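You operate a simulated robot arm through the tools that you are given. There is no shell and no other tool.

Carry out the task below with a simulated robot arm. There is one attempt and no reset: what you move stays moved.

JOB
Beat the four pleated spots on the blue shoe flat with the hammer.
Fine: the hammer goes back where it lay, on its side.

It is judged by the outcome, as a careful person would: the job done as asked, and still so three seconds after it is handed in. It fails if anything else is knocked over, pushed out of place, dropped, spilled or broken.

ROBOT AND FRAMES
A 7-joint arm with a fingered hand, fixed in place. Base frame: the origin is on the floor under the middle of its stand, x ahead of it, y to its left, z up; the work surface is at about z = 85. Readings come in cm, degrees, newtons and seconds.
With the tool pointing down near the work surface it reaches from about 22 to 76 cm from the base axis. Its first joint turns from -166.0 to 166.0 degrees. Payload 4 kg.
The tool frame sits at the grasp point between the pads (the TCP): z along the fingers, y along the line on which they close. The tips reach 2.8 cm beyond it. The gripper opens to 16.8 cm; its body begins 7.9 cm behind the TCP. The gripper is a hand of 4 fingers: y runs from the thumb to the fingers, the wrist lies at [0, 0, -24.9] in the tool frame.
Orientation is that of the tool frame in the base frame, as a unit quaternion [x, y, z, w]. With the fingers straight down and closing along the base's y, the tool's x points along the base's -x, its y along +y and its z along -z.

CONTROLS
- The arm moves only by the tool arm_command. Its argument "rows" is text: rows parted by semicolons, each of 6 numbers parted by spaces: the turn, a rotation vector about the tool's x, y, z in degrees, then the shift along the tool's x, y, z in cm. In form: wx wy wz tx ty tz; .... A call has 1 to 20 rows; each row is the pose to reach, as a shift and turn from the pose commanded when the call began, along the tool's axes at that moment. Rows are played at 5 a second. More than 5 cm and 8.6 degrees between two rows, and nothing of the call is played. A pose out of reach is approached as far as the arm can. The call stops where the force on the tool passes 40 N (or 10 N more than at its start, if that is more) or the arm is blocked; 0.2 s more then pass. In this call time passes only in rows, and 0.2 s behind the last. It gives the time, the measured TCP pose, the force on the tool (base axes), the opening and the grip force at its end, in the units of the frame above (readings bear some noise), with the torque about the TCP (base axes, N m) and any sound that the robot's microphone picked up.
- Cameras (640 x 400 px; columns grow to the right, rows downward): "scene" is fixed at [21.96, 64.94, 179.59]; the picture's right is [-0.88, -0.48, 0.00], its down [-0.29, 0.53, -0.79] and it looks along [0.38, -0.70, -0.61] (base axes); focal length 331 px, centre (320, 200). "wrist" rides on the gripper at [6, -6, -11] in the tool frame; the picture's right is [0.71, 0.71, 0.00], its down [-0.56, 0.56, -0.61] and it looks along [-0.43, 0.43, 0.79] (tool axes); focal length 265 px, centre (320, 200). There is no depth. A picture from a camera that has moved, and an enlarged one, comes with that camera's place and axes in the base frame and with its lens.
- capture(camera): a new picture of that camera. The clock stands still meanwhile.
- lift_body(by): slides the trunk up (or, below 0, down) by that many cm; the arm rides with it, the base frame stays. It gives what a move gives, with no picture.
- finger_targets(finger1, finger2, finger3, thumb_bend): sets how far each is bent, from 0 (flat) to 1 (curled in); at 0.3 the hand is open as for a grip, at 0.7 the pads meet at the TCP. One left out holds its place. A second passes; each finger stops where it meets its share of the squeeze, and holds until it gets a number again. It is the only way to open and close the hand. It gives what a move gives, with no picture; readings hold the bend of each and the force on the fingers (four entries, about 0 where the hand has none), thumb and palm.
- inspect(camera, box): a new picture of the part [left, top, right, bottom] of that camera's present view, enlarged. The clock stands still meanwhile.
- hand_in(): hands the job in; it is judged then, once.

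Nothing tells you positions but the pictures and the camera data. Unless the task says otherwise, let go and move clear before handing in.

The tools are called after "Call:" as a command line: name --argument value ..., lists and objects as JSON in quotes. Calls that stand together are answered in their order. arm_command: Moves the arm, as the interface text tells. Its arguments: {"type":"object","properties":{"rows":{"type":"string"}},"required":["rows"]} The other tools are called the same way: lift_body (by) moves the trunk up or down; finger_targets (finger1, finger2, finger3, thumb_bend) moves the fingers one by one; capture (camera) takes a picture; inspect (camera, box) takes an enlarged picture of a part of a camera's view; hand_in () hands the job in.

At the start:

```text
clock: 0.0
ee_pos: [42.49, -16.85, 125.09]
tool_rot: [0.001, 1.0, -0.001, 0.0]
contact_force: [0.4, -0.4, -0.3]
ft_torque: [0.02, 0.02, 0.01]
width: 16.81
grasp_force: 0.0
shape: jaw
bend: [0.3, 0.3, 0.3, 0.3]
finger forces: [0.0, 0.0, 0.0, 0.1, 0.0, 0.1]
trunk travel left (down, up): [-57.5, 1.5]
```

scene: 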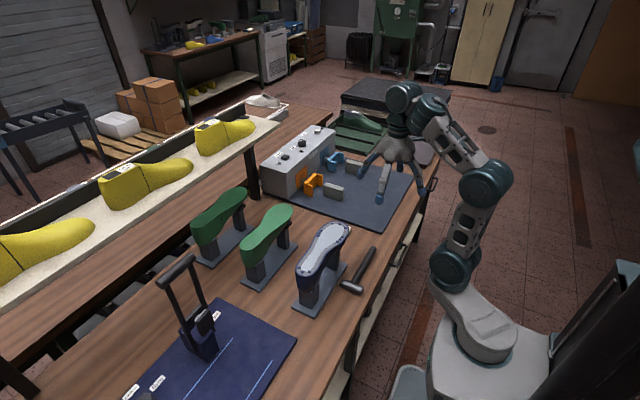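
wrist: 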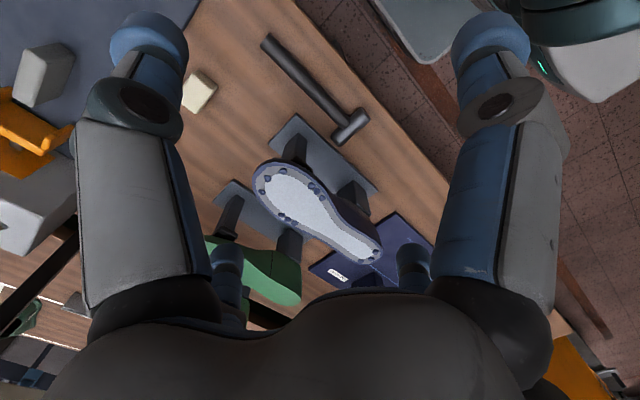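

I see a blue shoe upside-down on a last stand with a hammer lying next to it on the bench. I will look closer at both before moving.

Call:
inspect --camera "scene" --box '[270, 200, 400, 320]'

Call:
inspect --camera "wrist" --box '[220, 20, 420, 280]'

Call:
inspect --camera "scene" --box '[180, 80, 460, 320]'

```text
3.33 times, centred on (335, 260) of scene
camera zoom: at [21.96, 64.94, 179.59], right [-0.88, -0.48, 0.0], down [-0.29, 0.53, -0.79], along [0.38, -0.7, -0.61], focal length 1103 px, centre (270, 0)
```

zoom: 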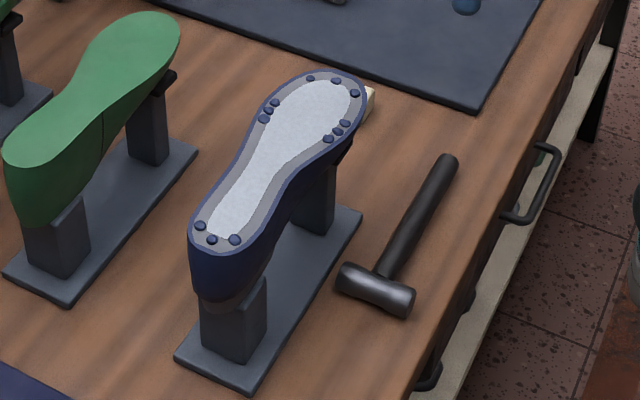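

```text
1.54 times, centred on (320, 150) of wrist
camera zoom: at [36.51, -22.72, 135.99], right [-0.71, 0.71, 0.0], down [0.56, 0.56, 0.61], along [0.43, 0.43, -0.79], focal length 408 px, centre (320, 277)
```

zoom: 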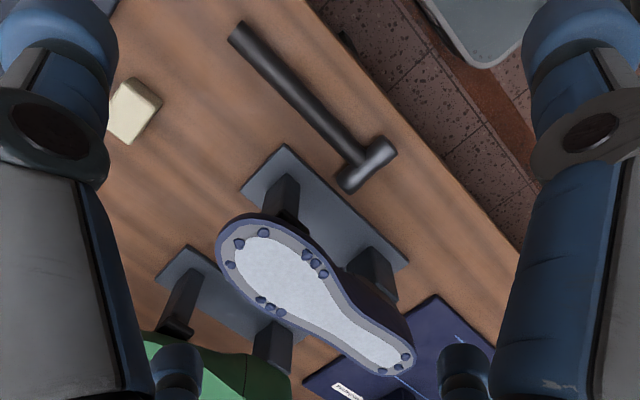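

```text
1.67 times, centred on (320, 200) of scene
camera zoom: at [21.96, 64.94, 179.59], right [-0.88, -0.48, 0.0], down [-0.29, 0.53, -0.79], along [0.38, -0.7, -0.61], focal length 552 px, centre (320, 200)
```

zoom: 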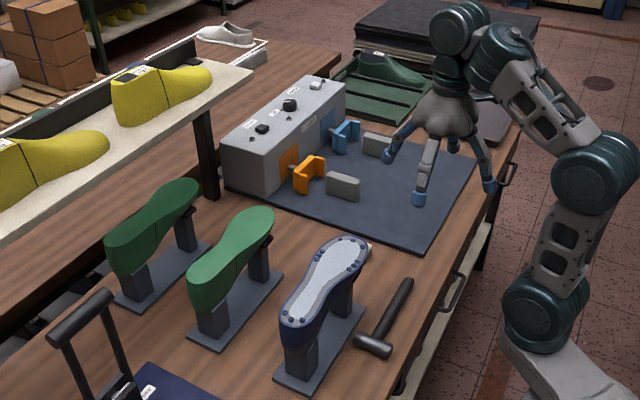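

The shoe's sole faces up at about z = 103, running along y at x ≈ 53–61. Its pleat clusters are at the toe, at the heel and on both sides of the ball. The hammer lies at x ≈ 46 with its handle along y. I'll look closer at the hammer, the hand and the surroundings.

Call:
inspect --camera "scene" --box '[330, 235, 390, 300]'

Call:
inspect --camera "scene" --box '[340, 70, 460, 220]'

Call:
inspect --camera "wrist" --box '[250, 20, 390, 150]'

Call:
inspect --camera "wrist" --box '[240, 150, 400, 280]'

Call:
inspect --camera "scene" --box '[285, 215, 360, 300]'

```text
6.15 times, centred on (360, 268) of scene
camera zoom: at [21.96, 64.94, 179.59], right [-0.88, -0.48, 0.0], down [-0.29, 0.53, -0.79], along [0.38, -0.7, -0.61], focal length 2036 px, centre (74, -215)
```

zoom: 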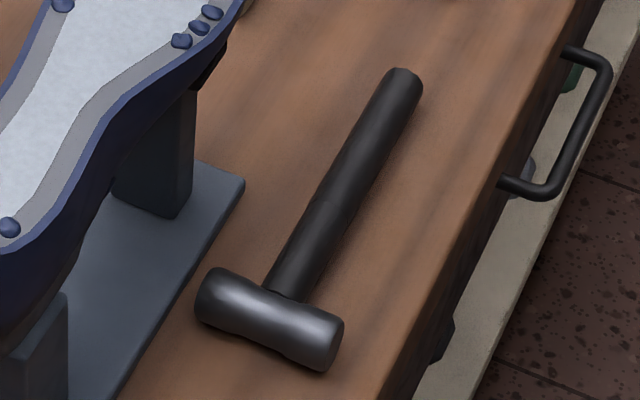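

```text
2.67 times, centred on (400, 145) of scene
camera zoom: at [21.96, 64.94, 179.59], right [-0.88, -0.48, 0.0], down [-0.29, 0.53, -0.79], along [0.38, -0.7, -0.61], focal length 882 px, centre (107, 347)
```

zoom: 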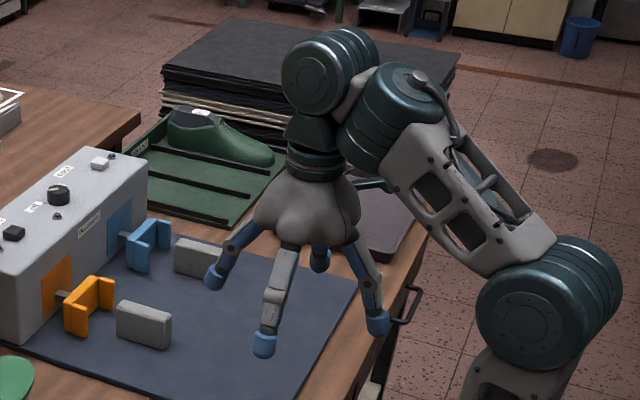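

```text
3.08 times, centred on (320, 85) of wrist
camera zoom: at [36.51, -22.72, 135.99], right [-0.71, 0.71, 0.0], down [0.56, 0.56, 0.61], along [0.43, 0.43, -0.79], focal length 817 px, centre (320, 554)
```

zoom: 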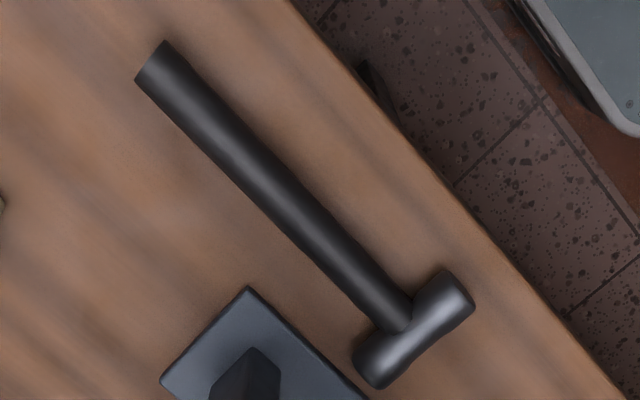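

```text
3.08 times, centred on (320, 215) of wrist
camera zoom: at [36.51, -22.72, 135.99], right [-0.71, 0.71, 0.0], down [0.56, 0.56, 0.61], along [0.43, 0.43, -0.79], focal length 817 px, centre (320, 154)
```

zoom: 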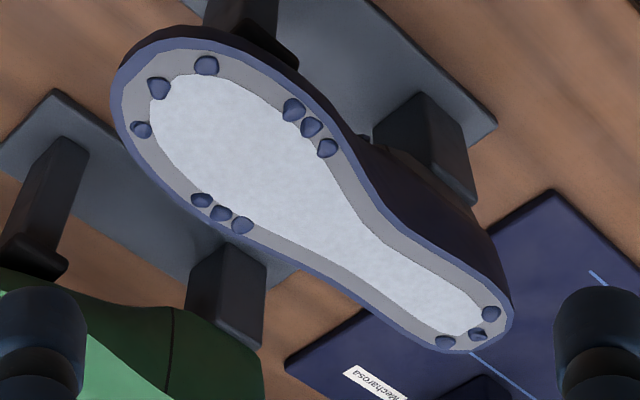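

```text
4.71 times, centred on (322, 258) of scene
camera zoom: at [21.96, 64.94, 179.59], right [-0.88, -0.48, 0.0], down [-0.29, 0.53, -0.79], along [0.38, -0.7, -0.61], focal length 1557 px, centre (308, -71)
```

zoom: 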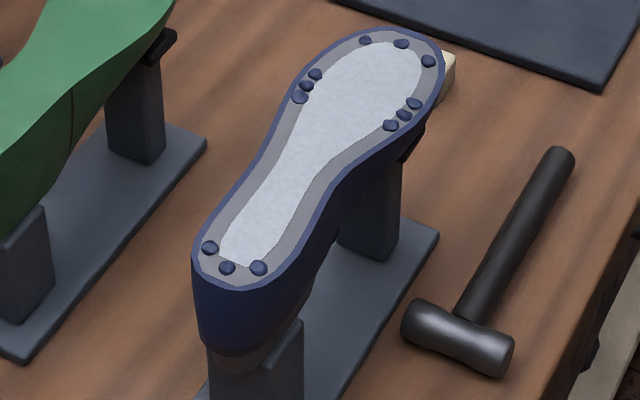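

The four fingers sit in a cross around the tool axis, and the hammer has a handle about 2.5 cm thick with two flat faces. In free space I'll test which finger number is which.

Call:
finger_targets --finger1 0.55 --finger2 0.0

Call:
capture --camera "wrist"

Call:
inspect --camera "scene" --box '[340, 70, 460, 220]'

```text
clock: 1.0
ee_pos: [42.6, -16.9, 125.17]
tool_rot: [0.0, 1.0, 0.0, 0.0]
contact_force: [-0.2, -0.2, -0.1]
ft_torque: [0.0, -0.01, 0.0]
width: 8.75
grasp_force: 0.0
shape: fingers
bend: [0.55, 0.0, 0.3, 0.3]
finger forces: [0.1, 0.0, 0.1, 0.1, 0.0, 0.1]
trunk travel left (down, up): [-57.5, 1.5]
```

```text
taken
camera wrist: at [36.51, -22.72, 135.99], right [-0.71, 0.71, 0.0], down [0.56, 0.56, 0.61], along [0.43, 0.43, -0.79], focal length 265 px, centre (320, 200)
```

wrist: 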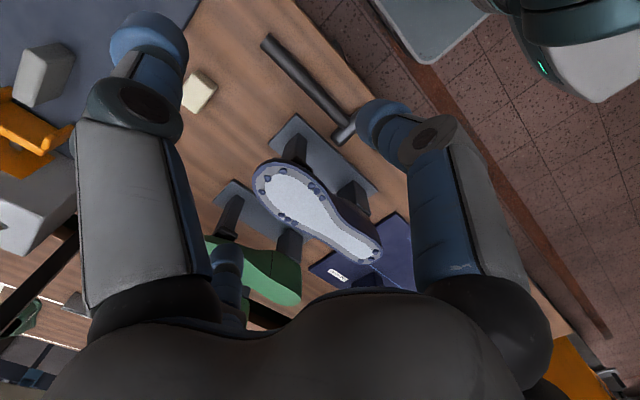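

```text
2.67 times, centred on (400, 145) of scene
camera zoom: at [21.96, 64.94, 179.59], right [-0.88, -0.48, 0.0], down [-0.29, 0.53, -0.79], along [0.38, -0.7, -0.61], focal length 882 px, centre (107, 347)
```

zoom: 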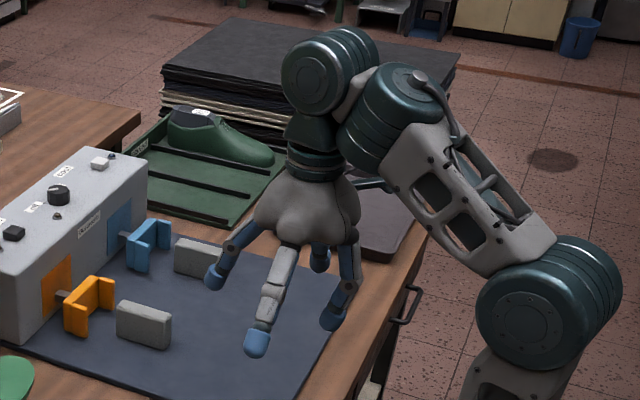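

Finger1 is on the tool's +x side, finger2 on +y and finger3 on −x, with the thumb on −y. I'll yaw the tool by −135° so the handle lies on the cross's diagonal with two fingers on each side, and set all fingers half open.

Call:
finger_targets --finger1 0.48 --finger2 0.48 --finger3 0.48 --thumb_bend 0.48

Call:
arm_command --rows "0 0 -8.4375 0 0 0; 0 0 -16.875 0 0 0; 0 0 -25.3125 0 0 0; 0 0 -33.75 0 0 0; 0 0 -42.1875 0 0 0; 0 0 -50.625 0 0 0; 0 0 -59.0625 0 0 0; 0 0 -67.5 0 0 0; 0 0 -75.9375 0 0 0; 0 0 -84.375 0 0 0; 0 0 -92.8125 0 0 0; 0 0 -101.25 0 0 0; 0 0 -109.6875 0 0 0; 0 0 -118.125 0 0 0; 0 0 -126.5625 0 0 0; 0 0 -135 0 0 0"

Call:
capture --camera "scene"

Call:
capture --camera "wrist"

```text
clock: 2.0
ee_pos: [42.42, -16.74, 125.26]
tool_rot: [-0.001, 1.0, 0.0, 0.0]
contact_force: [-0.2, 0.3, -0.1]
ft_torque: [-0.01, 0.01, 0.02]
width: 6.29
grasp_force: 0.0
shape: fingers
bend: [0.48, 0.48, 0.48, 0.48]
finger forces: [0.0, 0.1, 0.0, 0.0, 0.0, 0.0]
trunk travel left (down, up): [-57.5, 1.5]
```

```text
clock: 5.4
ee_pos: [36.48, -5.96, 113.59]
tool_rot: [0.922, -0.386, -0.001, 0.0]
contact_force: [0.0, -0.5, 0.1]
ft_torque: [0.0, 0.05, 0.01]
width: 6.34
grasp_force: 0.2
shape: fingers
bend: [0.48, 0.48, 0.48, 0.48]
finger forces: [0.1, 0.0, 0.0, 0.0, 0.1, 0.0]
out of reach, approached as far as the arm can: row 10, 11, 12, 13, 14, 15, 16
trunk travel left (down, up): [-57.5, 1.5]
```

```text
taken
```

scene: 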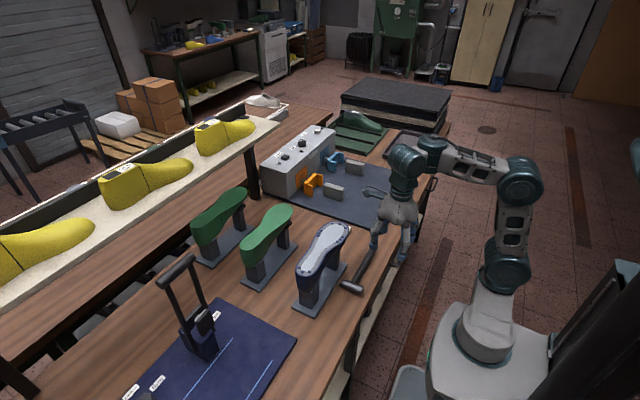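

```text
taken
camera wrist: at [45.09, -5.98, 124.44], right [-0.01, -1.0, 0.0], down [-0.79, 0.01, 0.62], along [-0.62, 0.01, -0.79], focal length 265 px, centre (320, 200)
```

wrist: 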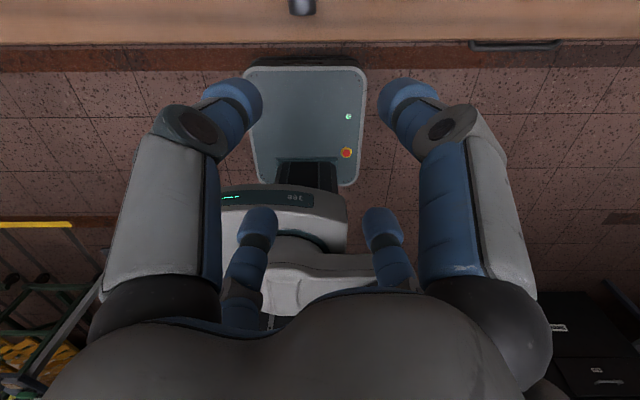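

The −135° yaw runs into a joint limit and pulled the TCP off its place. I'll rotate back the other way to +45° relative to the start, which also puts the handle on the diagonal.

Call:
arm_command --rows "0 0 8.182 0 0 0; 0 0 16.364 0 0 0; 0 0 24.545 0 0 0; 0 0 32.727 0 0 0; 0 0 40.909 0 0 0; 0 0 49.091 0 0 0; 0 0 57.273 0 0 0; 0 0 65.455 0 0 0; 0 0 73.636 0 0 0; 0 0 81.818 0 0 0; 0 0 90 0 0 0"

```text
clock: 7.8
ee_pos: [35.95, -5.76, 113.76]
tool_rot: [-0.382, 0.924, -0.001, 0.0]
contact_force: [0.7, -0.1, -1.2]
ft_torque: [-0.01, 0.0, -0.02]
width: 6.33
grasp_force: 0.1
shape: fingers
bend: [0.48, 0.48, 0.48, 0.48]
finger forces: [0.1, 0.0, 0.0, 0.0, 0.1, 0.0]
trunk travel left (down, up): [-57.5, 1.5]
```

Now the rest of the turn to +45°, lifting and moving to a spot high above the handle at about (46.7, −18).

Call:
arm_command --rows "0 0 8.182 0.1 -1.47 -1; 0 0 16.364 0.19 -2.95 -2; 0 0 24.545 0.29 -4.42 -3; 0 0 32.727 0.39 -5.89 -4; 0 0 40.909 0.48 -7.36 -5; 0 0 49.091 0.58 -8.84 -6; 0 0 57.273 0.67 -10.31 -7; 0 0 65.455 0.77 -11.78 -8; 0 0 73.636 0.87 -13.25 -9; 0 0 81.818 0.96 -14.73 -10; 0 0 90 1.06 -16.2 -11; 0 0 90 1.06 -16.2 -11"

Call:
capture --camera "scene"

Call:
capture --camera "wrist"

```text
clock: 10.4
ee_pos: [46.7, -18.08, 124.81]
tool_rot: [0.382, 0.924, 0.0, -0.001]
contact_force: [0.4, 0.4, -0.4]
ft_torque: [-0.02, 0.03, 0.01]
width: 6.33
grasp_force: 0.0
shape: fingers
bend: [0.48, 0.48, 0.48, 0.48]
finger forces: [0.1, 0.0, 0.0, 0.0, 0.0, 0.0]
out of reach, approached as far as the arm can: row 1
trunk travel left (down, up): [-57.5, 1.5]
```

```text
taken
```

scene: 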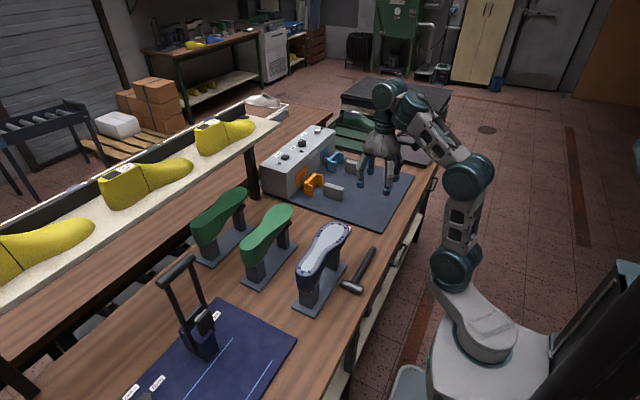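

```text
taken
camera wrist: at [38.15, -17.89, 135.64], right [0.0, 1.0, 0.0], down [0.79, 0.0, 0.61], along [0.61, 0.0, -0.79], focal length 265 px, centre (320, 200)
```

wrist: 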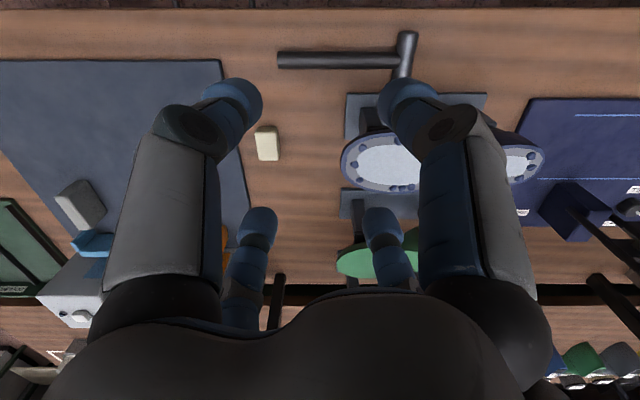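

Call:
inspect --camera "wrist" --box '[260, 20, 440, 130]'

Call:
inspect --camera "scene" --box '[330, 60, 480, 220]'

```text
3.56 times, centred on (350, 75) of wrist
camera zoom: at [38.15, -17.89, 135.64], right [0.0, 1.0, 0.0], down [0.79, 0.0, 0.61], along [0.61, 0.0, -0.79], focal length 944 px, centre (213, 644)
```

zoom: 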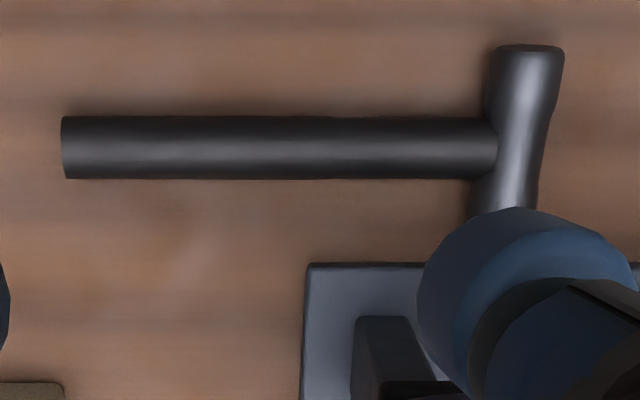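

```text
2.50 times, centred on (405, 140) of scene
camera zoom: at [21.96, 64.94, 179.59], right [-0.88, -0.48, 0.0], down [-0.29, 0.53, -0.79], along [0.38, -0.7, -0.61], focal length 827 px, centre (108, 350)
```

zoom: 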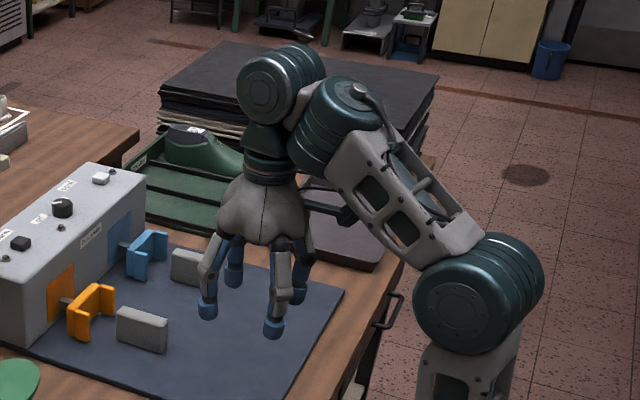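

The tool is aligned: handle axis at x ≈ 46.85, from y ≈ −25 to −5, with the head at y ≈ −4. I'll descend over the handle at y ≈ −17, stopping well short of the table.

Call:
arm_command --rows "0 0 0 0.66 0.87 2; 0 0 0 0.66 0.87 5; 0 0 0 0.66 0.87 8; 0 0 0 0.66 0.87 11; 0 0 0 0.66 0.87 14; 0 0 0 0.66 0.87 17; 0 0 0 0.66 0.87 20; 0 0 0 0.66 0.87 23; 0 0 0 0.66 0.87 26; 0 0 0 0.66 0.87 28; 0 0 0 0.66 0.87 30; 0 0 0 0.66 0.87 31"

Call:
capture --camera "scene"

Call:
capture --camera "wrist"

```text
clock: 13.0
ee_pos: [46.74, -16.83, 93.6]
tool_rot: [0.382, 0.924, -0.001, 0.0]
contact_force: [0.8, 0.5, -0.3]
ft_torque: [-0.02, -0.02, 0.02]
width: 6.33
grasp_force: 0.0
shape: fingers
bend: [0.48, 0.48, 0.48, 0.48]
finger forces: [0.0, 0.0, 0.0, 0.0, 0.0, 0.0]
trunk travel left (down, up): [-57.5, 1.5]
```

```text
taken
```

scene: 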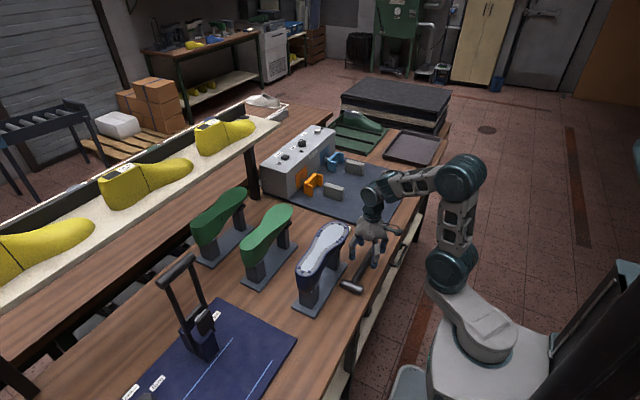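

```text
taken
camera wrist: at [38.29, -16.76, 104.5], right [0.0, 1.0, 0.0], down [0.79, 0.0, 0.61], along [0.61, 0.0, -0.79], focal length 265 px, centre (320, 200)
```

wrist: 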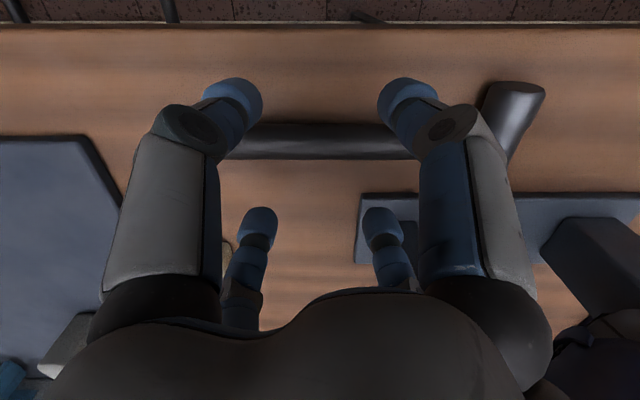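

Call:
arm_command --rows "0 0 0 0 0 1; 0 0 0 0 0 2; 0 0 0 0 0 3; 0 0 0 0 0 3.5; 0 0 0 0 0 4"

Call:
inspect --camera "scene" --box '[320, 180, 420, 300]'

Call:
capture --camera "wrist"

```text
clock: 14.2
ee_pos: [46.88, -16.9, 89.74]
tool_rot: [0.382, 0.924, 0.0, 0.0]
contact_force: [0.5, -0.3, 0.3]
ft_torque: [-0.02, -0.01, 0.0]
width: 6.35
grasp_force: 0.0
shape: fingers
bend: [0.48, 0.48, 0.48, 0.48]
finger forces: [0.0, 0.0, 0.0, 0.1, 0.0, 0.2]
trunk travel left (down, up): [-57.5, 1.5]
```

```text
3.33 times, centred on (370, 240) of scene
camera zoom: at [21.96, 64.94, 179.59], right [-0.88, -0.48, 0.0], down [-0.29, 0.53, -0.79], along [0.38, -0.7, -0.61], focal length 1103 px, centre (153, 67)
```

zoom: 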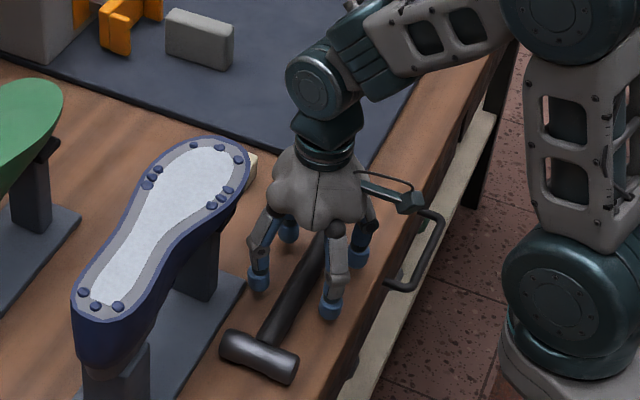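

```text
taken
camera wrist: at [38.31, -16.85, 100.68], right [0.0, 1.0, 0.0], down [0.79, 0.0, 0.61], along [0.61, 0.0, -0.79], focal length 265 px, centre (320, 200)
```

wrist: 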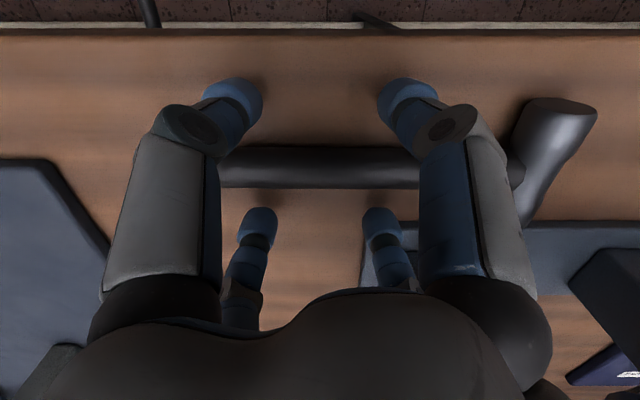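

Call:
arm_command --rows "0 0 0 0 0 0.3; 0 0 0 0 0 0.6; 0 0 0 0 0 0.8"

Call:
arm_command --rows "0 0 0 0 0 0.15; 0 0 0 0 0 0.3"

```text
clock: 15.0
ee_pos: [46.9, -16.89, 88.89]
tool_rot: [0.382, 0.924, 0.0, 0.0]
contact_force: [-0.9, 0.2, 0.8]
ft_torque: [0.0, -0.01, -0.02]
width: 6.32
grasp_force: 0.0
shape: fingers
bend: [0.48, 0.48, 0.48, 0.48]
finger forces: [0.1, 0.1, 0.0, 0.0, 0.0, 0.0]
trunk travel left (down, up): [-57.5, 1.5]
```

```text
clock: 15.6
ee_pos: [46.81, -17.08, 88.76]
tool_rot: [0.382, 0.924, 0.0, 0.0]
contact_force: [-0.6, -0.8, 0.1]
ft_torque: [-0.01, 0.03, 0.02]
width: 6.36
grasp_force: 0.2
shape: fingers
bend: [0.48, 0.48, 0.48, 0.48]
finger forces: [0.4, 0.1, 0.2, 0.0, 0.4, 0.0]
trunk travel left (down, up): [-57.5, 1.5]
```

Call:
arm_command --rows "0 0 0 0 0 0.1; 0 0 0 0 0 0.2"

Call:
inspect --camera "scene" --box '[340, 220, 400, 290]'

```text
clock: 16.2
ee_pos: [46.71, -16.78, 88.6]
tool_rot: [0.382, 0.924, 0.0, 0.003]
contact_force: [3.7, -4.6, 32.4]
ft_torque: [0.11, 1.22, 0.38]
width: 6.36
grasp_force: 16.1
shape: fingers
bend: [0.47, 0.48, 0.48, 0.48]
finger forces: [18.2, 0.9, 0.1, 0.0, 12.4, 0.0]
trunk travel left (down, up): [-57.5, 1.5]
```

```text
5.71 times, centred on (370, 255) of scene
camera zoom: at [21.96, 64.94, 179.59], right [-0.88, -0.48, 0.0], down [-0.29, 0.53, -0.79], along [0.38, -0.7, -0.61], focal length 1891 px, centre (34, -114)
```

zoom: 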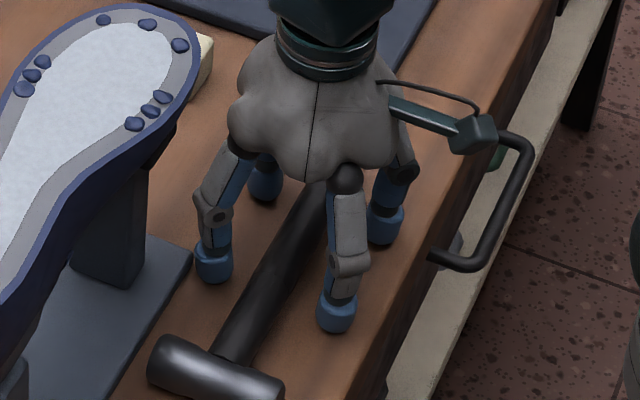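

The fingertips touch the table at TCP z ≈ 88.5. I'll raise slightly and close the fingers partway to check that they centre on the handle.

Call:
arm_command --rows "0 0 0 0 0 -0.15; 0 0 0 0 0 -0.3"

Call:
finger_targets --finger1 0.55 --finger2 0.55 --finger3 0.55 --thumb_bend 0.55

Call:
inspect --camera "scene" --box '[340, 220, 400, 290]'

Call:
inspect --camera "wrist" --box '[160, 40, 480, 260]'

```text
clock: 16.8
ee_pos: [46.86, -16.86, 88.58]
tool_rot: [0.382, 0.924, 0.0, -0.001]
contact_force: [1.6, -0.1, 6.1]
ft_torque: [-0.12, -0.22, 0.07]
width: 6.31
grasp_force: 3.0
shape: fingers
bend: [0.48, 0.48, 0.48, 0.48]
finger forces: [0.6, 1.3, 3.2, 0.0, 1.0, 0.0]
trunk travel left (down, up): [-57.5, 1.5]
```

```text
clock: 17.8
ee_pos: [46.66, -16.96, 88.68]
tool_rot: [0.383, 0.924, 0.0, 0.0]
contact_force: [0.5, -0.3, 1.2]
ft_torque: [-0.02, -0.07, -0.02]
width: 4.26
grasp_force: 1.1
shape: fingers
bend: [0.55, 0.55, 0.54, 0.55]
finger forces: [0.1, 0.6, 0.8, 0.0, 0.0, 0.0]
trunk travel left (down, up): [-57.5, 1.5]
```

```text
5.71 times, centred on (370, 255) of scene
camera zoom: at [21.96, 64.94, 179.59], right [-0.88, -0.48, 0.0], down [-0.29, 0.53, -0.79], along [0.38, -0.7, -0.61], focal length 1891 px, centre (34, -114)
```

zoom: 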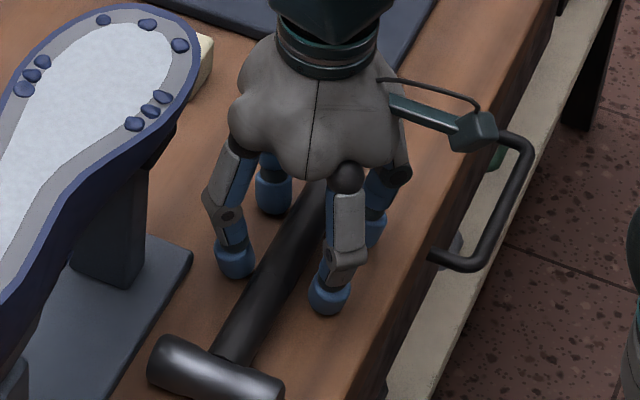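

```text
1.82 times, centred on (320, 150) of wrist
camera zoom: at [38.23, -16.86, 99.59], right [0.0, 1.0, 0.0], down [0.79, 0.0, 0.61], along [0.61, 0.0, -0.79], focal length 483 px, centre (320, 291)
```

zoom: 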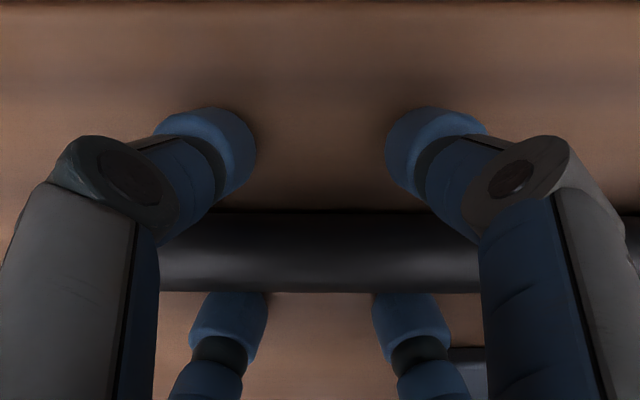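

The +x-side fingers are already touching the handle while the −x-side pair still has a gap. I'll shift the hand 0.5 cm toward +x and then close all four.

Call:
arm_command --rows "0 0 0 -0.18 0.18 0; 0 0 0 -0.354 0.354 0; 0 0 0 -0.354 0.354 0"

Call:
finger_targets --finger1 0.6 --finger2 0.6 --finger3 0.6 --thumb_bend 0.6

Call:
inspect --camera "scene" --box '[340, 220, 400, 290]'

Call:
inspect --camera "wrist" --box '[160, 40, 480, 260]'

```text
clock: 18.6
ee_pos: [47.08, -17.02, 88.61]
tool_rot: [0.383, 0.924, 0.0, 0.0]
contact_force: [-5.1, -0.1, 12.5]
ft_torque: [0.04, 0.36, -0.01]
width: 4.29
grasp_force: 6.2
shape: fingers
bend: [0.55, 0.55, 0.55, 0.55]
finger forces: [5.0, 1.6, 1.3, 0.1, 4.6, 0.0]
trunk travel left (down, up): [-57.5, 1.5]
```

```text
clock: 19.6
ee_pos: [47.26, -16.95, 88.81]
tool_rot: [0.382, 0.924, 0.0, 0.0]
contact_force: [-1.2, 0.1, 1.8]
ft_torque: [0.0, 0.05, 0.04]
width: 3.03
grasp_force: 2.6
shape: fingers
bend: [0.59, 0.59, 0.59, 0.59]
finger forces: [2.1, 0.5, 1.0, 0.1, 1.4, 0.1]
trunk travel left (down, up): [-57.5, 1.5]
```

```text
5.71 times, centred on (370, 255) of scene
camera zoom: at [21.96, 64.94, 179.59], right [-0.88, -0.48, 0.0], down [-0.29, 0.53, -0.79], along [0.38, -0.7, -0.61], focal length 1891 px, centre (34, -114)
```

zoom: 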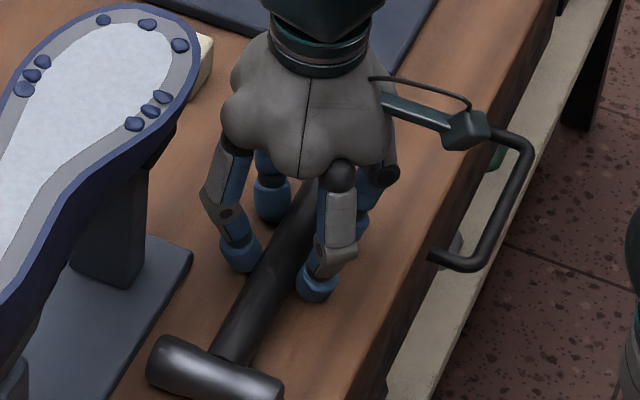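

```text
1.82 times, centred on (320, 150) of wrist
camera zoom: at [38.72, -16.87, 99.5], right [0.0, 1.0, 0.0], down [0.79, 0.0, 0.61], along [0.61, 0.0, -0.79], focal length 483 px, centre (320, 291)
```

zoom: 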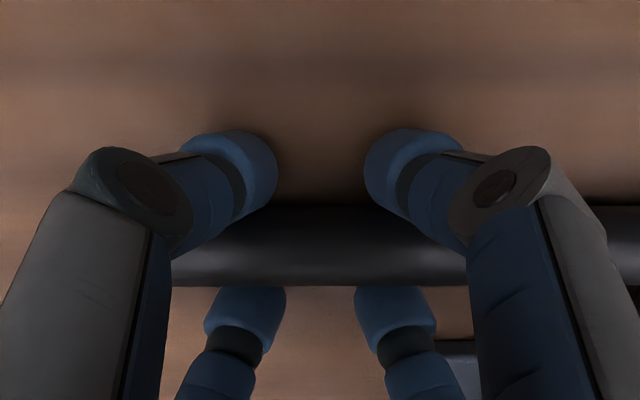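

Centred now. Closing fully to grip.

Call:
finger_targets --finger1 0.8 --finger2 0.8 --finger3 0.8 --thumb_bend 0.8

Call:
inspect --camera "scene" --box '[340, 220, 400, 290]'

Call:
inspect --camera "wrist" --box '[160, 40, 480, 260]'

```text
clock: 20.6
ee_pos: [47.18, -16.98, 88.59]
tool_rot: [0.382, 0.924, 0.0, 0.0]
contact_force: [0.6, 0.7, -0.1]
ft_torque: [0.08, -0.03, 0.06]
width: 2.45
grasp_force: 32.0
shape: fingers
bend: [0.6, 0.6, 0.6, 0.61]
finger forces: [7.1, 12.2, 19.5, 0.0, 25.0, 0.1]
trunk travel left (down, up): [-57.5, 1.5]
```

```text
5.71 times, centred on (370, 255) of scene
camera zoom: at [21.96, 64.94, 179.59], right [-0.88, -0.48, 0.0], down [-0.29, 0.53, -0.79], along [0.38, -0.7, -0.61], focal length 1891 px, centre (34, -114)
```

zoom: 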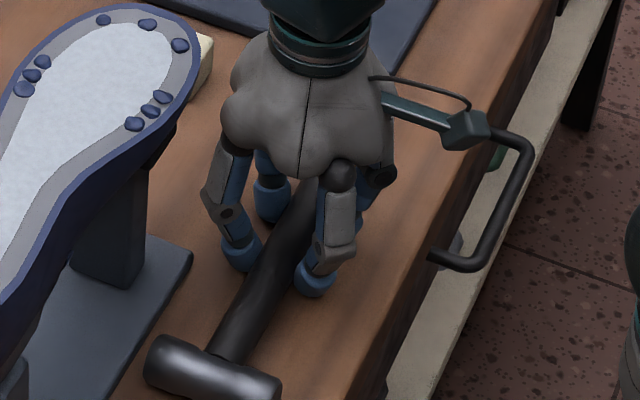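

```text
1.82 times, centred on (320, 150) of wrist
camera zoom: at [38.73, -16.89, 99.49], right [0.0, 1.0, 0.0], down [0.79, 0.0, 0.61], along [0.61, 0.0, -0.79], focal length 483 px, centre (320, 291)
```

zoom: 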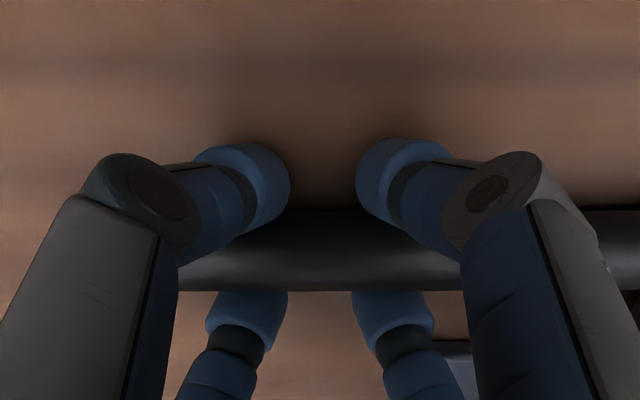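

Call:
arm_command --rows "0 0 0 0 0 -0.3; 0 0 0 0 0 -0.8; 0 0 0 0 0 -1.5; 0 0 0 0 0 -2.2; 0 0 0 0 0 -3"

Call:
inspect --camera "scene" --box '[320, 190, 420, 300]'

Call:
capture --camera "wrist"

```text
clock: 21.8
ee_pos: [47.13, -16.99, 91.77]
tool_rot: [0.383, 0.924, 0.0, 0.0]
contact_force: [-0.5, -0.5, -3.5]
ft_torque: [-0.18, 0.0, 0.0]
width: 2.36
grasp_force: 34.2
shape: fingers
bend: [0.61, 0.6, 0.6, 0.62]
finger forces: [6.8, 12.9, 21.2, 0.0, 27.4, 0.0]
trunk travel left (down, up): [-57.5, 1.5]
```

```text
3.64 times, centred on (370, 245) of scene
camera zoom: at [21.96, 64.94, 179.59], right [-0.88, -0.48, 0.0], down [-0.29, 0.53, -0.79], along [0.38, -0.7, -0.61], focal length 1203 px, centre (138, 36)
```

zoom: 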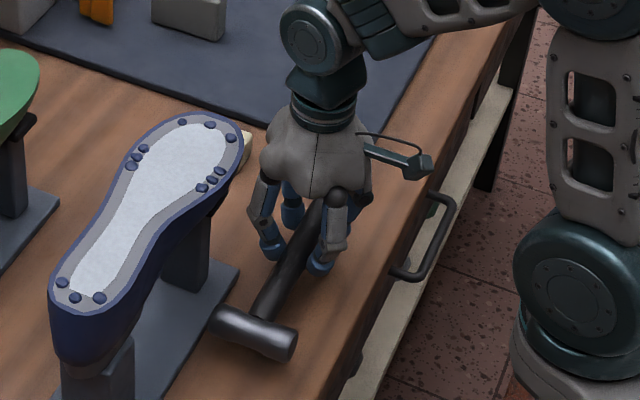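

```text
taken
camera wrist: at [38.66, -16.92, 102.65], right [0.0, 1.0, 0.0], down [0.79, 0.0, 0.61], along [0.61, 0.0, -0.79], focal length 265 px, centre (320, 200)
```

wrist: 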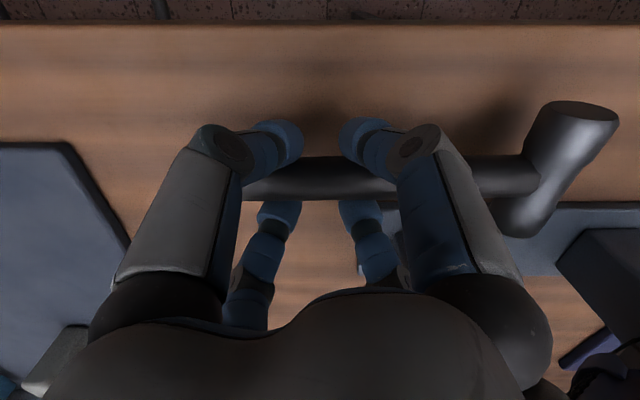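

The hammer is held firmly and level (about 3.5 N). The head's far end is close to the shoe's side, so I'll first back off toward −x and then lift straight up.

Call:
arm_command --rows "0 0 0 1 -1 0; 0 0 0 2.12 -2.12 -0.5; 0 0 0 2.83 -2.83 -2; 0 0 0 2.83 -2.83 -5; 0 0 0 2.83 -2.83 -8; 0 0 0 2.83 -2.83 -11; 0 0 0 2.83 -2.83 -14; 0 0 0 2.83 -2.83 -17; 0 0 0 2.83 -2.83 -20; 0 0 0 2.83 -2.83 -23; 0 0 0 2.83 -2.83 -26; 0 0 0 2.83 -2.83 -29; 0 0 0 2.83 -2.83 -32; 0 0 0 2.83 -2.83 -34"

Call:
capture --camera "scene"

```text
clock: 24.8
ee_pos: [43.43, -17.1, 125.79]
tool_rot: [0.382, 0.924, 0.001, -0.001]
contact_force: [0.0, -0.4, -2.3]
ft_torque: [-0.17, -0.02, 0.0]
width: 2.26
grasp_force: 34.8
shape: fingers
bend: [0.61, 0.6, 0.59, 0.62]
finger forces: [7.1, 13.7, 21.3, 0.1, 27.6, 0.0]
trunk travel left (down, up): [-57.5, 1.5]
```

```text
taken
```

scene: 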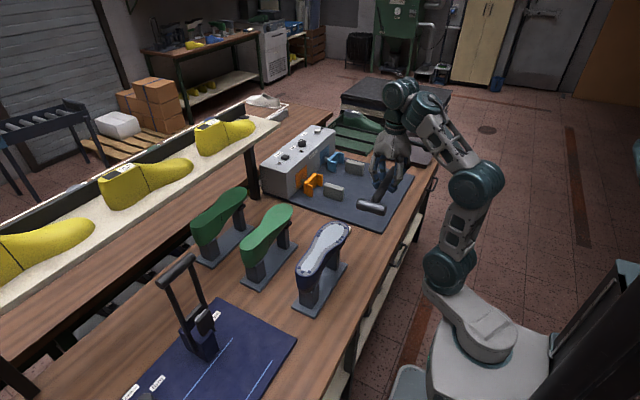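

Now I'll tilt the hand forward about the handle axis, first by 45°, checking the grip.

Call:
arm_command --rows "-5.3 -5.3 0 -0.6 0.6 0; -10.6 -10.6 0 -1.2 1.2 0; -15.9 -15.9 0 -1.8 1.8 0; -21.2 -21.2 0 -2.4 2.4 0; -26.5 -26.5 0 -3 3 0; -31.82 -31.82 0 -3.6 3.6 0; -31.82 -31.82 0 -3.6 3.6 0"

Call:
capture --camera "scene"

```text
clock: 26.4
ee_pos: [48.46, -16.9, 125.65]
tool_rot: [0.354, 0.854, 0.145, 0.353]
contact_force: [1.1, -0.2, -4.5]
ft_torque: [-0.13, 0.07, 0.01]
width: 2.14
grasp_force: 34.2
shape: fingers
bend: [0.61, 0.6, 0.59, 0.62]
finger forces: [9.1, 12.5, 20.3, 0.0, 26.0, 0.1]
out of reach, approached as far as the arm can: row 4, 5
trunk travel left (down, up): [-57.5, 1.5]
```

```text
taken
```

scene: 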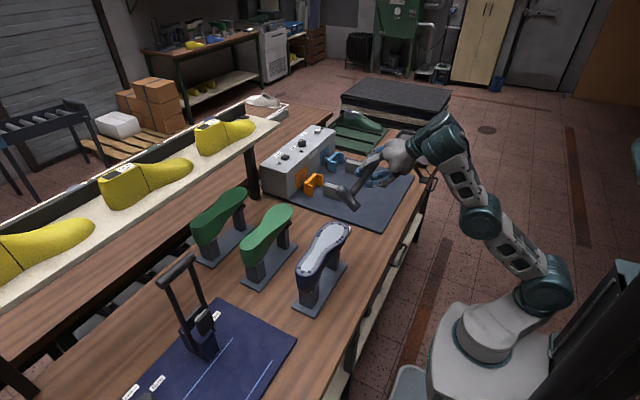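

Call:
arm_command --rows "-5.3 -5.3 0 -0.4 0.4 0.6; -10.6 -10.6 0 -0.8 0.8 1.2; -15.9 -15.9 0 -1.25 1.25 1.8; -21.2 -21.2 0 -1.7 1.7 2.4; -26.5 -26.5 0 -2.1 2.1 3; -31.82 -31.82 0 -2.5 2.5 3.54; -31.82 -31.82 0 -2.5 2.5 3.54"

Call:
capture --camera "scene"

Call:
capture --camera "wrist"

```text
clock: 27.9
ee_pos: [68.52, -6.43, 132.07]
tool_rot: [0.252, 0.65, 0.366, 0.616]
contact_force: [-3.8, 1.0, -0.6]
ft_torque: [-0.1, 0.27, 0.01]
width: 1.96
grasp_force: 34.3
shape: fingers
bend: [0.62, 0.6, 0.59, 0.62]
finger forces: [10.2, 13.8, 19.9, 0.0, 25.9, 0.0]
out of reach, approached as far as the arm can: row 1, 2, 3, 4, 5, 6, 7
trunk travel left (down, up): [-57.5, 1.5]
stopped in row 7: the arm was blocked; the commanded pose is now the measured one
```

```text
taken
```

scene: 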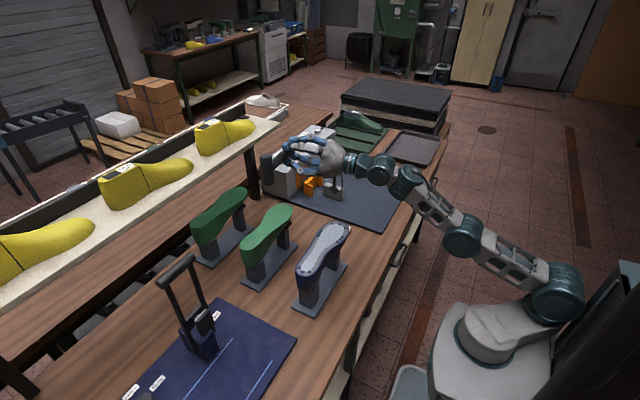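

```text
taken
camera wrist: at [57.75, -7.05, 123.2], right [-0.17, 0.98, 0.12], down [-0.61, -0.2, 0.77], along [0.77, 0.06, 0.63], focal length 265 px, centre (320, 200)
```

wrist: 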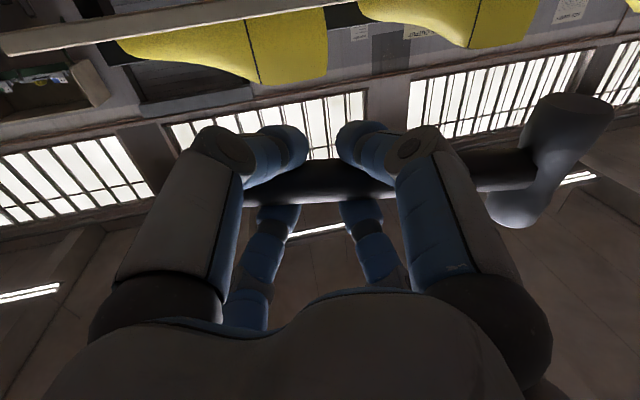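

Pointing the hand level at this height was out of reach, and the arm stretched forward, clear of everything. The trunk is too high for that pose, so I'll tilt the hand back down to 45°, retract, and then lower the trunk.

Call:
arm_command --rows "6.8 4 -0.5 0 0 0; 13.6 8 -1 0 0 0; 20.4 12 -1.5 0 0 0; 27.3 16 -1.9 0 0 0; 34.1 20 -2.4 0 0 0; 40.9 24 -2.9 0 0 0; 40.9 24 -2.9 0 0 0"

Call:
capture --camera "scene"

```text
clock: 29.5
ee_pos: [68.95, -7.14, 131.15]
tool_rot: [0.357, 0.855, 0.144, 0.348]
contact_force: [0.2, 0.3, -3.5]
ft_torque: [-0.13, 0.08, 0.02]
width: 1.92
grasp_force: 34.1
shape: fingers
bend: [0.62, 0.6, 0.59, 0.63]
finger forces: [9.2, 12.9, 20.2, 0.0, 26.0, 0.0]
trunk travel left (down, up): [-57.5, 1.5]
```

```text
taken
```

scene: 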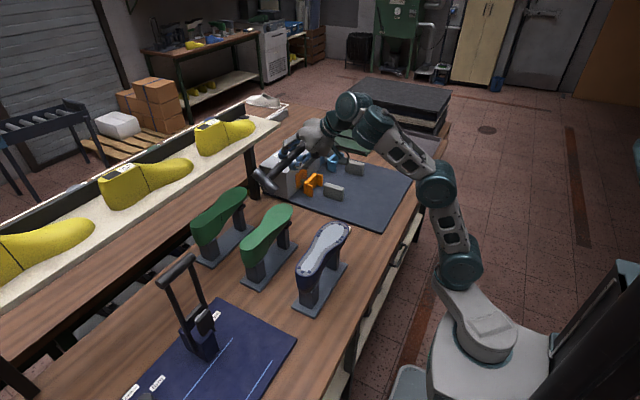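

Call:
arm_command --rows "0 0 0 -0.74 -2.74 -1.03; 0 0 0 -1.47 -5.47 -2.05; 0 0 0 -2.21 -8.21 -3.08; 0 0 0 -2.95 -10.95 -4.11; 0 0 0 -3.68 -13.68 -5.14; 0 0 0 -4.42 -16.42 -6.16; 0 0 0 -5.15 -19.15 -7.19; 0 0 0 -5.89 -21.89 -8.22; 0 0 0 -6.63 -24.63 -9.25; 0 0 0 -7.36 -27.36 -10.27; 0 0 0 -8.1 -30.1 -11.3; 0 0 0 -8.1 -30.1 -11.3"

Call:
capture --camera "scene"

```text
clock: 32.1
ee_pos: [50.14, -34.04, 128.49]
tool_rot: [0.357, 0.855, 0.143, 0.349]
contact_force: [-0.9, -0.4, -2.9]
ft_torque: [-0.18, 0.02, -0.01]
width: 1.87
grasp_force: 33.0
shape: fingers
bend: [0.62, 0.6, 0.59, 0.63]
finger forces: [8.4, 12.2, 19.7, 0.1, 25.6, 0.0]
trunk travel left (down, up): [-57.5, 1.5]
```

```text
taken
```

scene: 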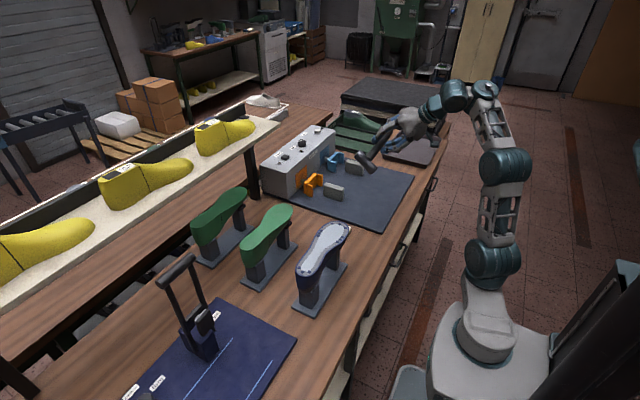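

Call:
capture --camera "wrist"

Call:
inspect --camera "scene" --box '[330, 80, 460, 190]'

```text
taken
camera wrist: at [36.35, -33.87, 130.23], right [0.0, 1.0, 0.0], down [0.13, 0.0, 0.99], along [0.99, 0.0, -0.13], focal length 265 px, centre (320, 200)
```

wrist: 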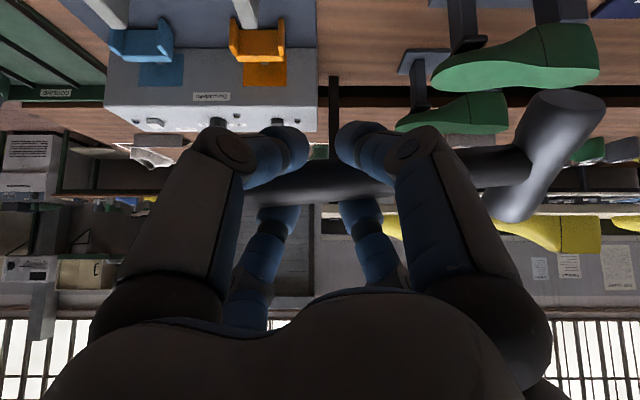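

```text
3.64 times, centred on (395, 135) of scene
camera zoom: at [21.96, 64.94, 179.59], right [-0.88, -0.48, 0.0], down [-0.29, 0.53, -0.79], along [0.38, -0.7, -0.61], focal length 1203 px, centre (47, 436)
```

zoom: 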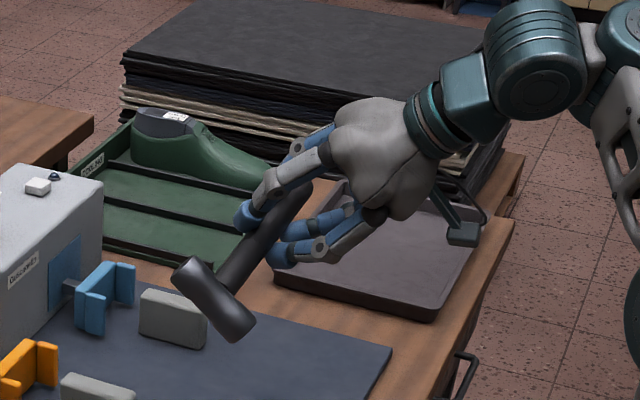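

The grip holds, with a slight droop at the head. The hand is now beyond the toe over free bench, so I'll lower the trunk to make the level-hand pose reachable.

Call:
lift_body --by -20

Call:
capture --camera "scene"

```text
clock: 34.3
ee_pos: [50.13, -34.07, 108.52]
tool_rot: [0.357, 0.855, 0.143, 0.349]
contact_force: [0.1, -0.4, -2.5]
ft_torque: [-0.18, 0.06, -0.03]
width: 1.86
grasp_force: 32.8
shape: fingers
bend: [0.62, 0.6, 0.59, 0.63]
finger forces: [8.6, 12.3, 19.9, 0.0, 25.6, 0.1]
trunk travel left (down, up): [-37.5, 21.5]
```

```text
taken
```

scene: 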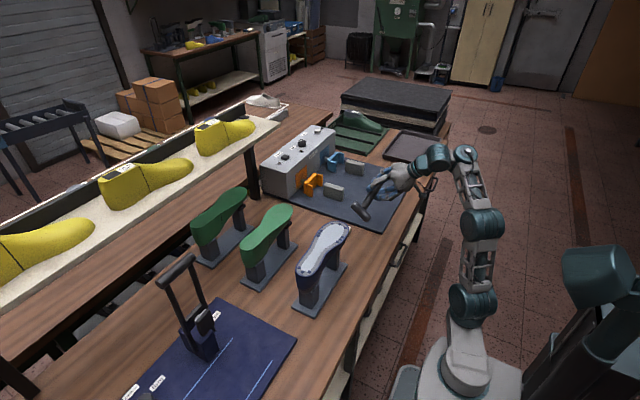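

Call:
arm_command --rows "0 0 0 -1.75 1.75 -2.47; 0 0 0 -3.5 3.5 -4.95; 0 0 0 -5.25 5.25 -7.42; 0 0 0 -7 7 -9.9; 0 0 0 -7 7 -9.9"

Call:
lift_body --by -12

Call:
capture --camera "scene"

```text
clock: 35.5
ee_pos: [49.28, -29.52, 110.72]
tool_rot: [0.355, 0.855, 0.143, 0.35]
contact_force: [-0.4, -0.5, -4.7]
ft_torque: [-0.14, 0.1, 0.04]
width: 1.83
grasp_force: 33.5
shape: fingers
bend: [0.62, 0.6, 0.59, 0.63]
finger forces: [8.8, 12.6, 19.6, 0.0, 25.5, 0.0]
out of reach, approached as far as the arm can: row 1, 2, 3, 4, 5
trunk travel left (down, up): [-37.5, 21.5]
```

```text
clock: 37.0
ee_pos: [49.29, -29.45, 98.77]
tool_rot: [0.357, 0.855, 0.143, 0.349]
contact_force: [-0.1, -0.5, -3.4]
ft_torque: [-0.19, 0.08, 0.01]
width: 1.84
grasp_force: 33.1
shape: fingers
bend: [0.62, 0.6, 0.59, 0.63]
finger forces: [8.7, 12.6, 19.5, 0.0, 25.5, 0.0]
trunk travel left (down, up): [-25.5, 33.5]
```

```text
taken
```

scene: 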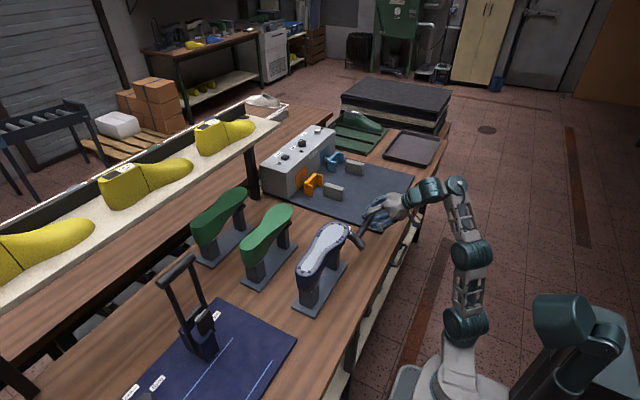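

Raising was limited because the arm is nearly straight at this trunk height, but that suits the level pose. I'll rotate the hand up around the wrist, two steps first to test reachability.

Call:
arm_command --rows "-5.3 -5.3 0 -2.99 0.86 0.32; -10.6 -10.6 0 -5.95 1.71 0.18"

```text
clock: 37.6
ee_pos: [53.31, -32.48, 102.32]
tool_rot: [0.334, 0.802, 0.188, 0.459]
contact_force: [0.7, -0.3, -3.6]
ft_torque: [-0.19, 0.15, -0.01]
width: 1.85
grasp_force: 33.0
shape: fingers
bend: [0.62, 0.6, 0.59, 0.63]
finger forces: [9.1, 12.1, 19.6, 0.0, 25.2, 0.0]
trunk travel left (down, up): [-25.5, 33.5]
```

Call:
arm_command --rows "-5.3 -5.3 0 -2.27 1.57 0.11; -10.6 -10.6 0 -4.04 3.33 -0.18"

```text
clock: 38.2
ee_pos: [55.71, -33.06, 107.22]
tool_rot: [0.307, 0.735, 0.229, 0.56]
contact_force: [0.5, 0.1, -4.0]
ft_torque: [-0.16, 0.06, 0.0]
width: 1.84
grasp_force: 33.1
shape: fingers
bend: [0.62, 0.6, 0.59, 0.63]
finger forces: [9.5, 12.0, 19.8, 0.1, 25.4, 0.0]
trunk travel left (down, up): [-25.5, 33.5]
```

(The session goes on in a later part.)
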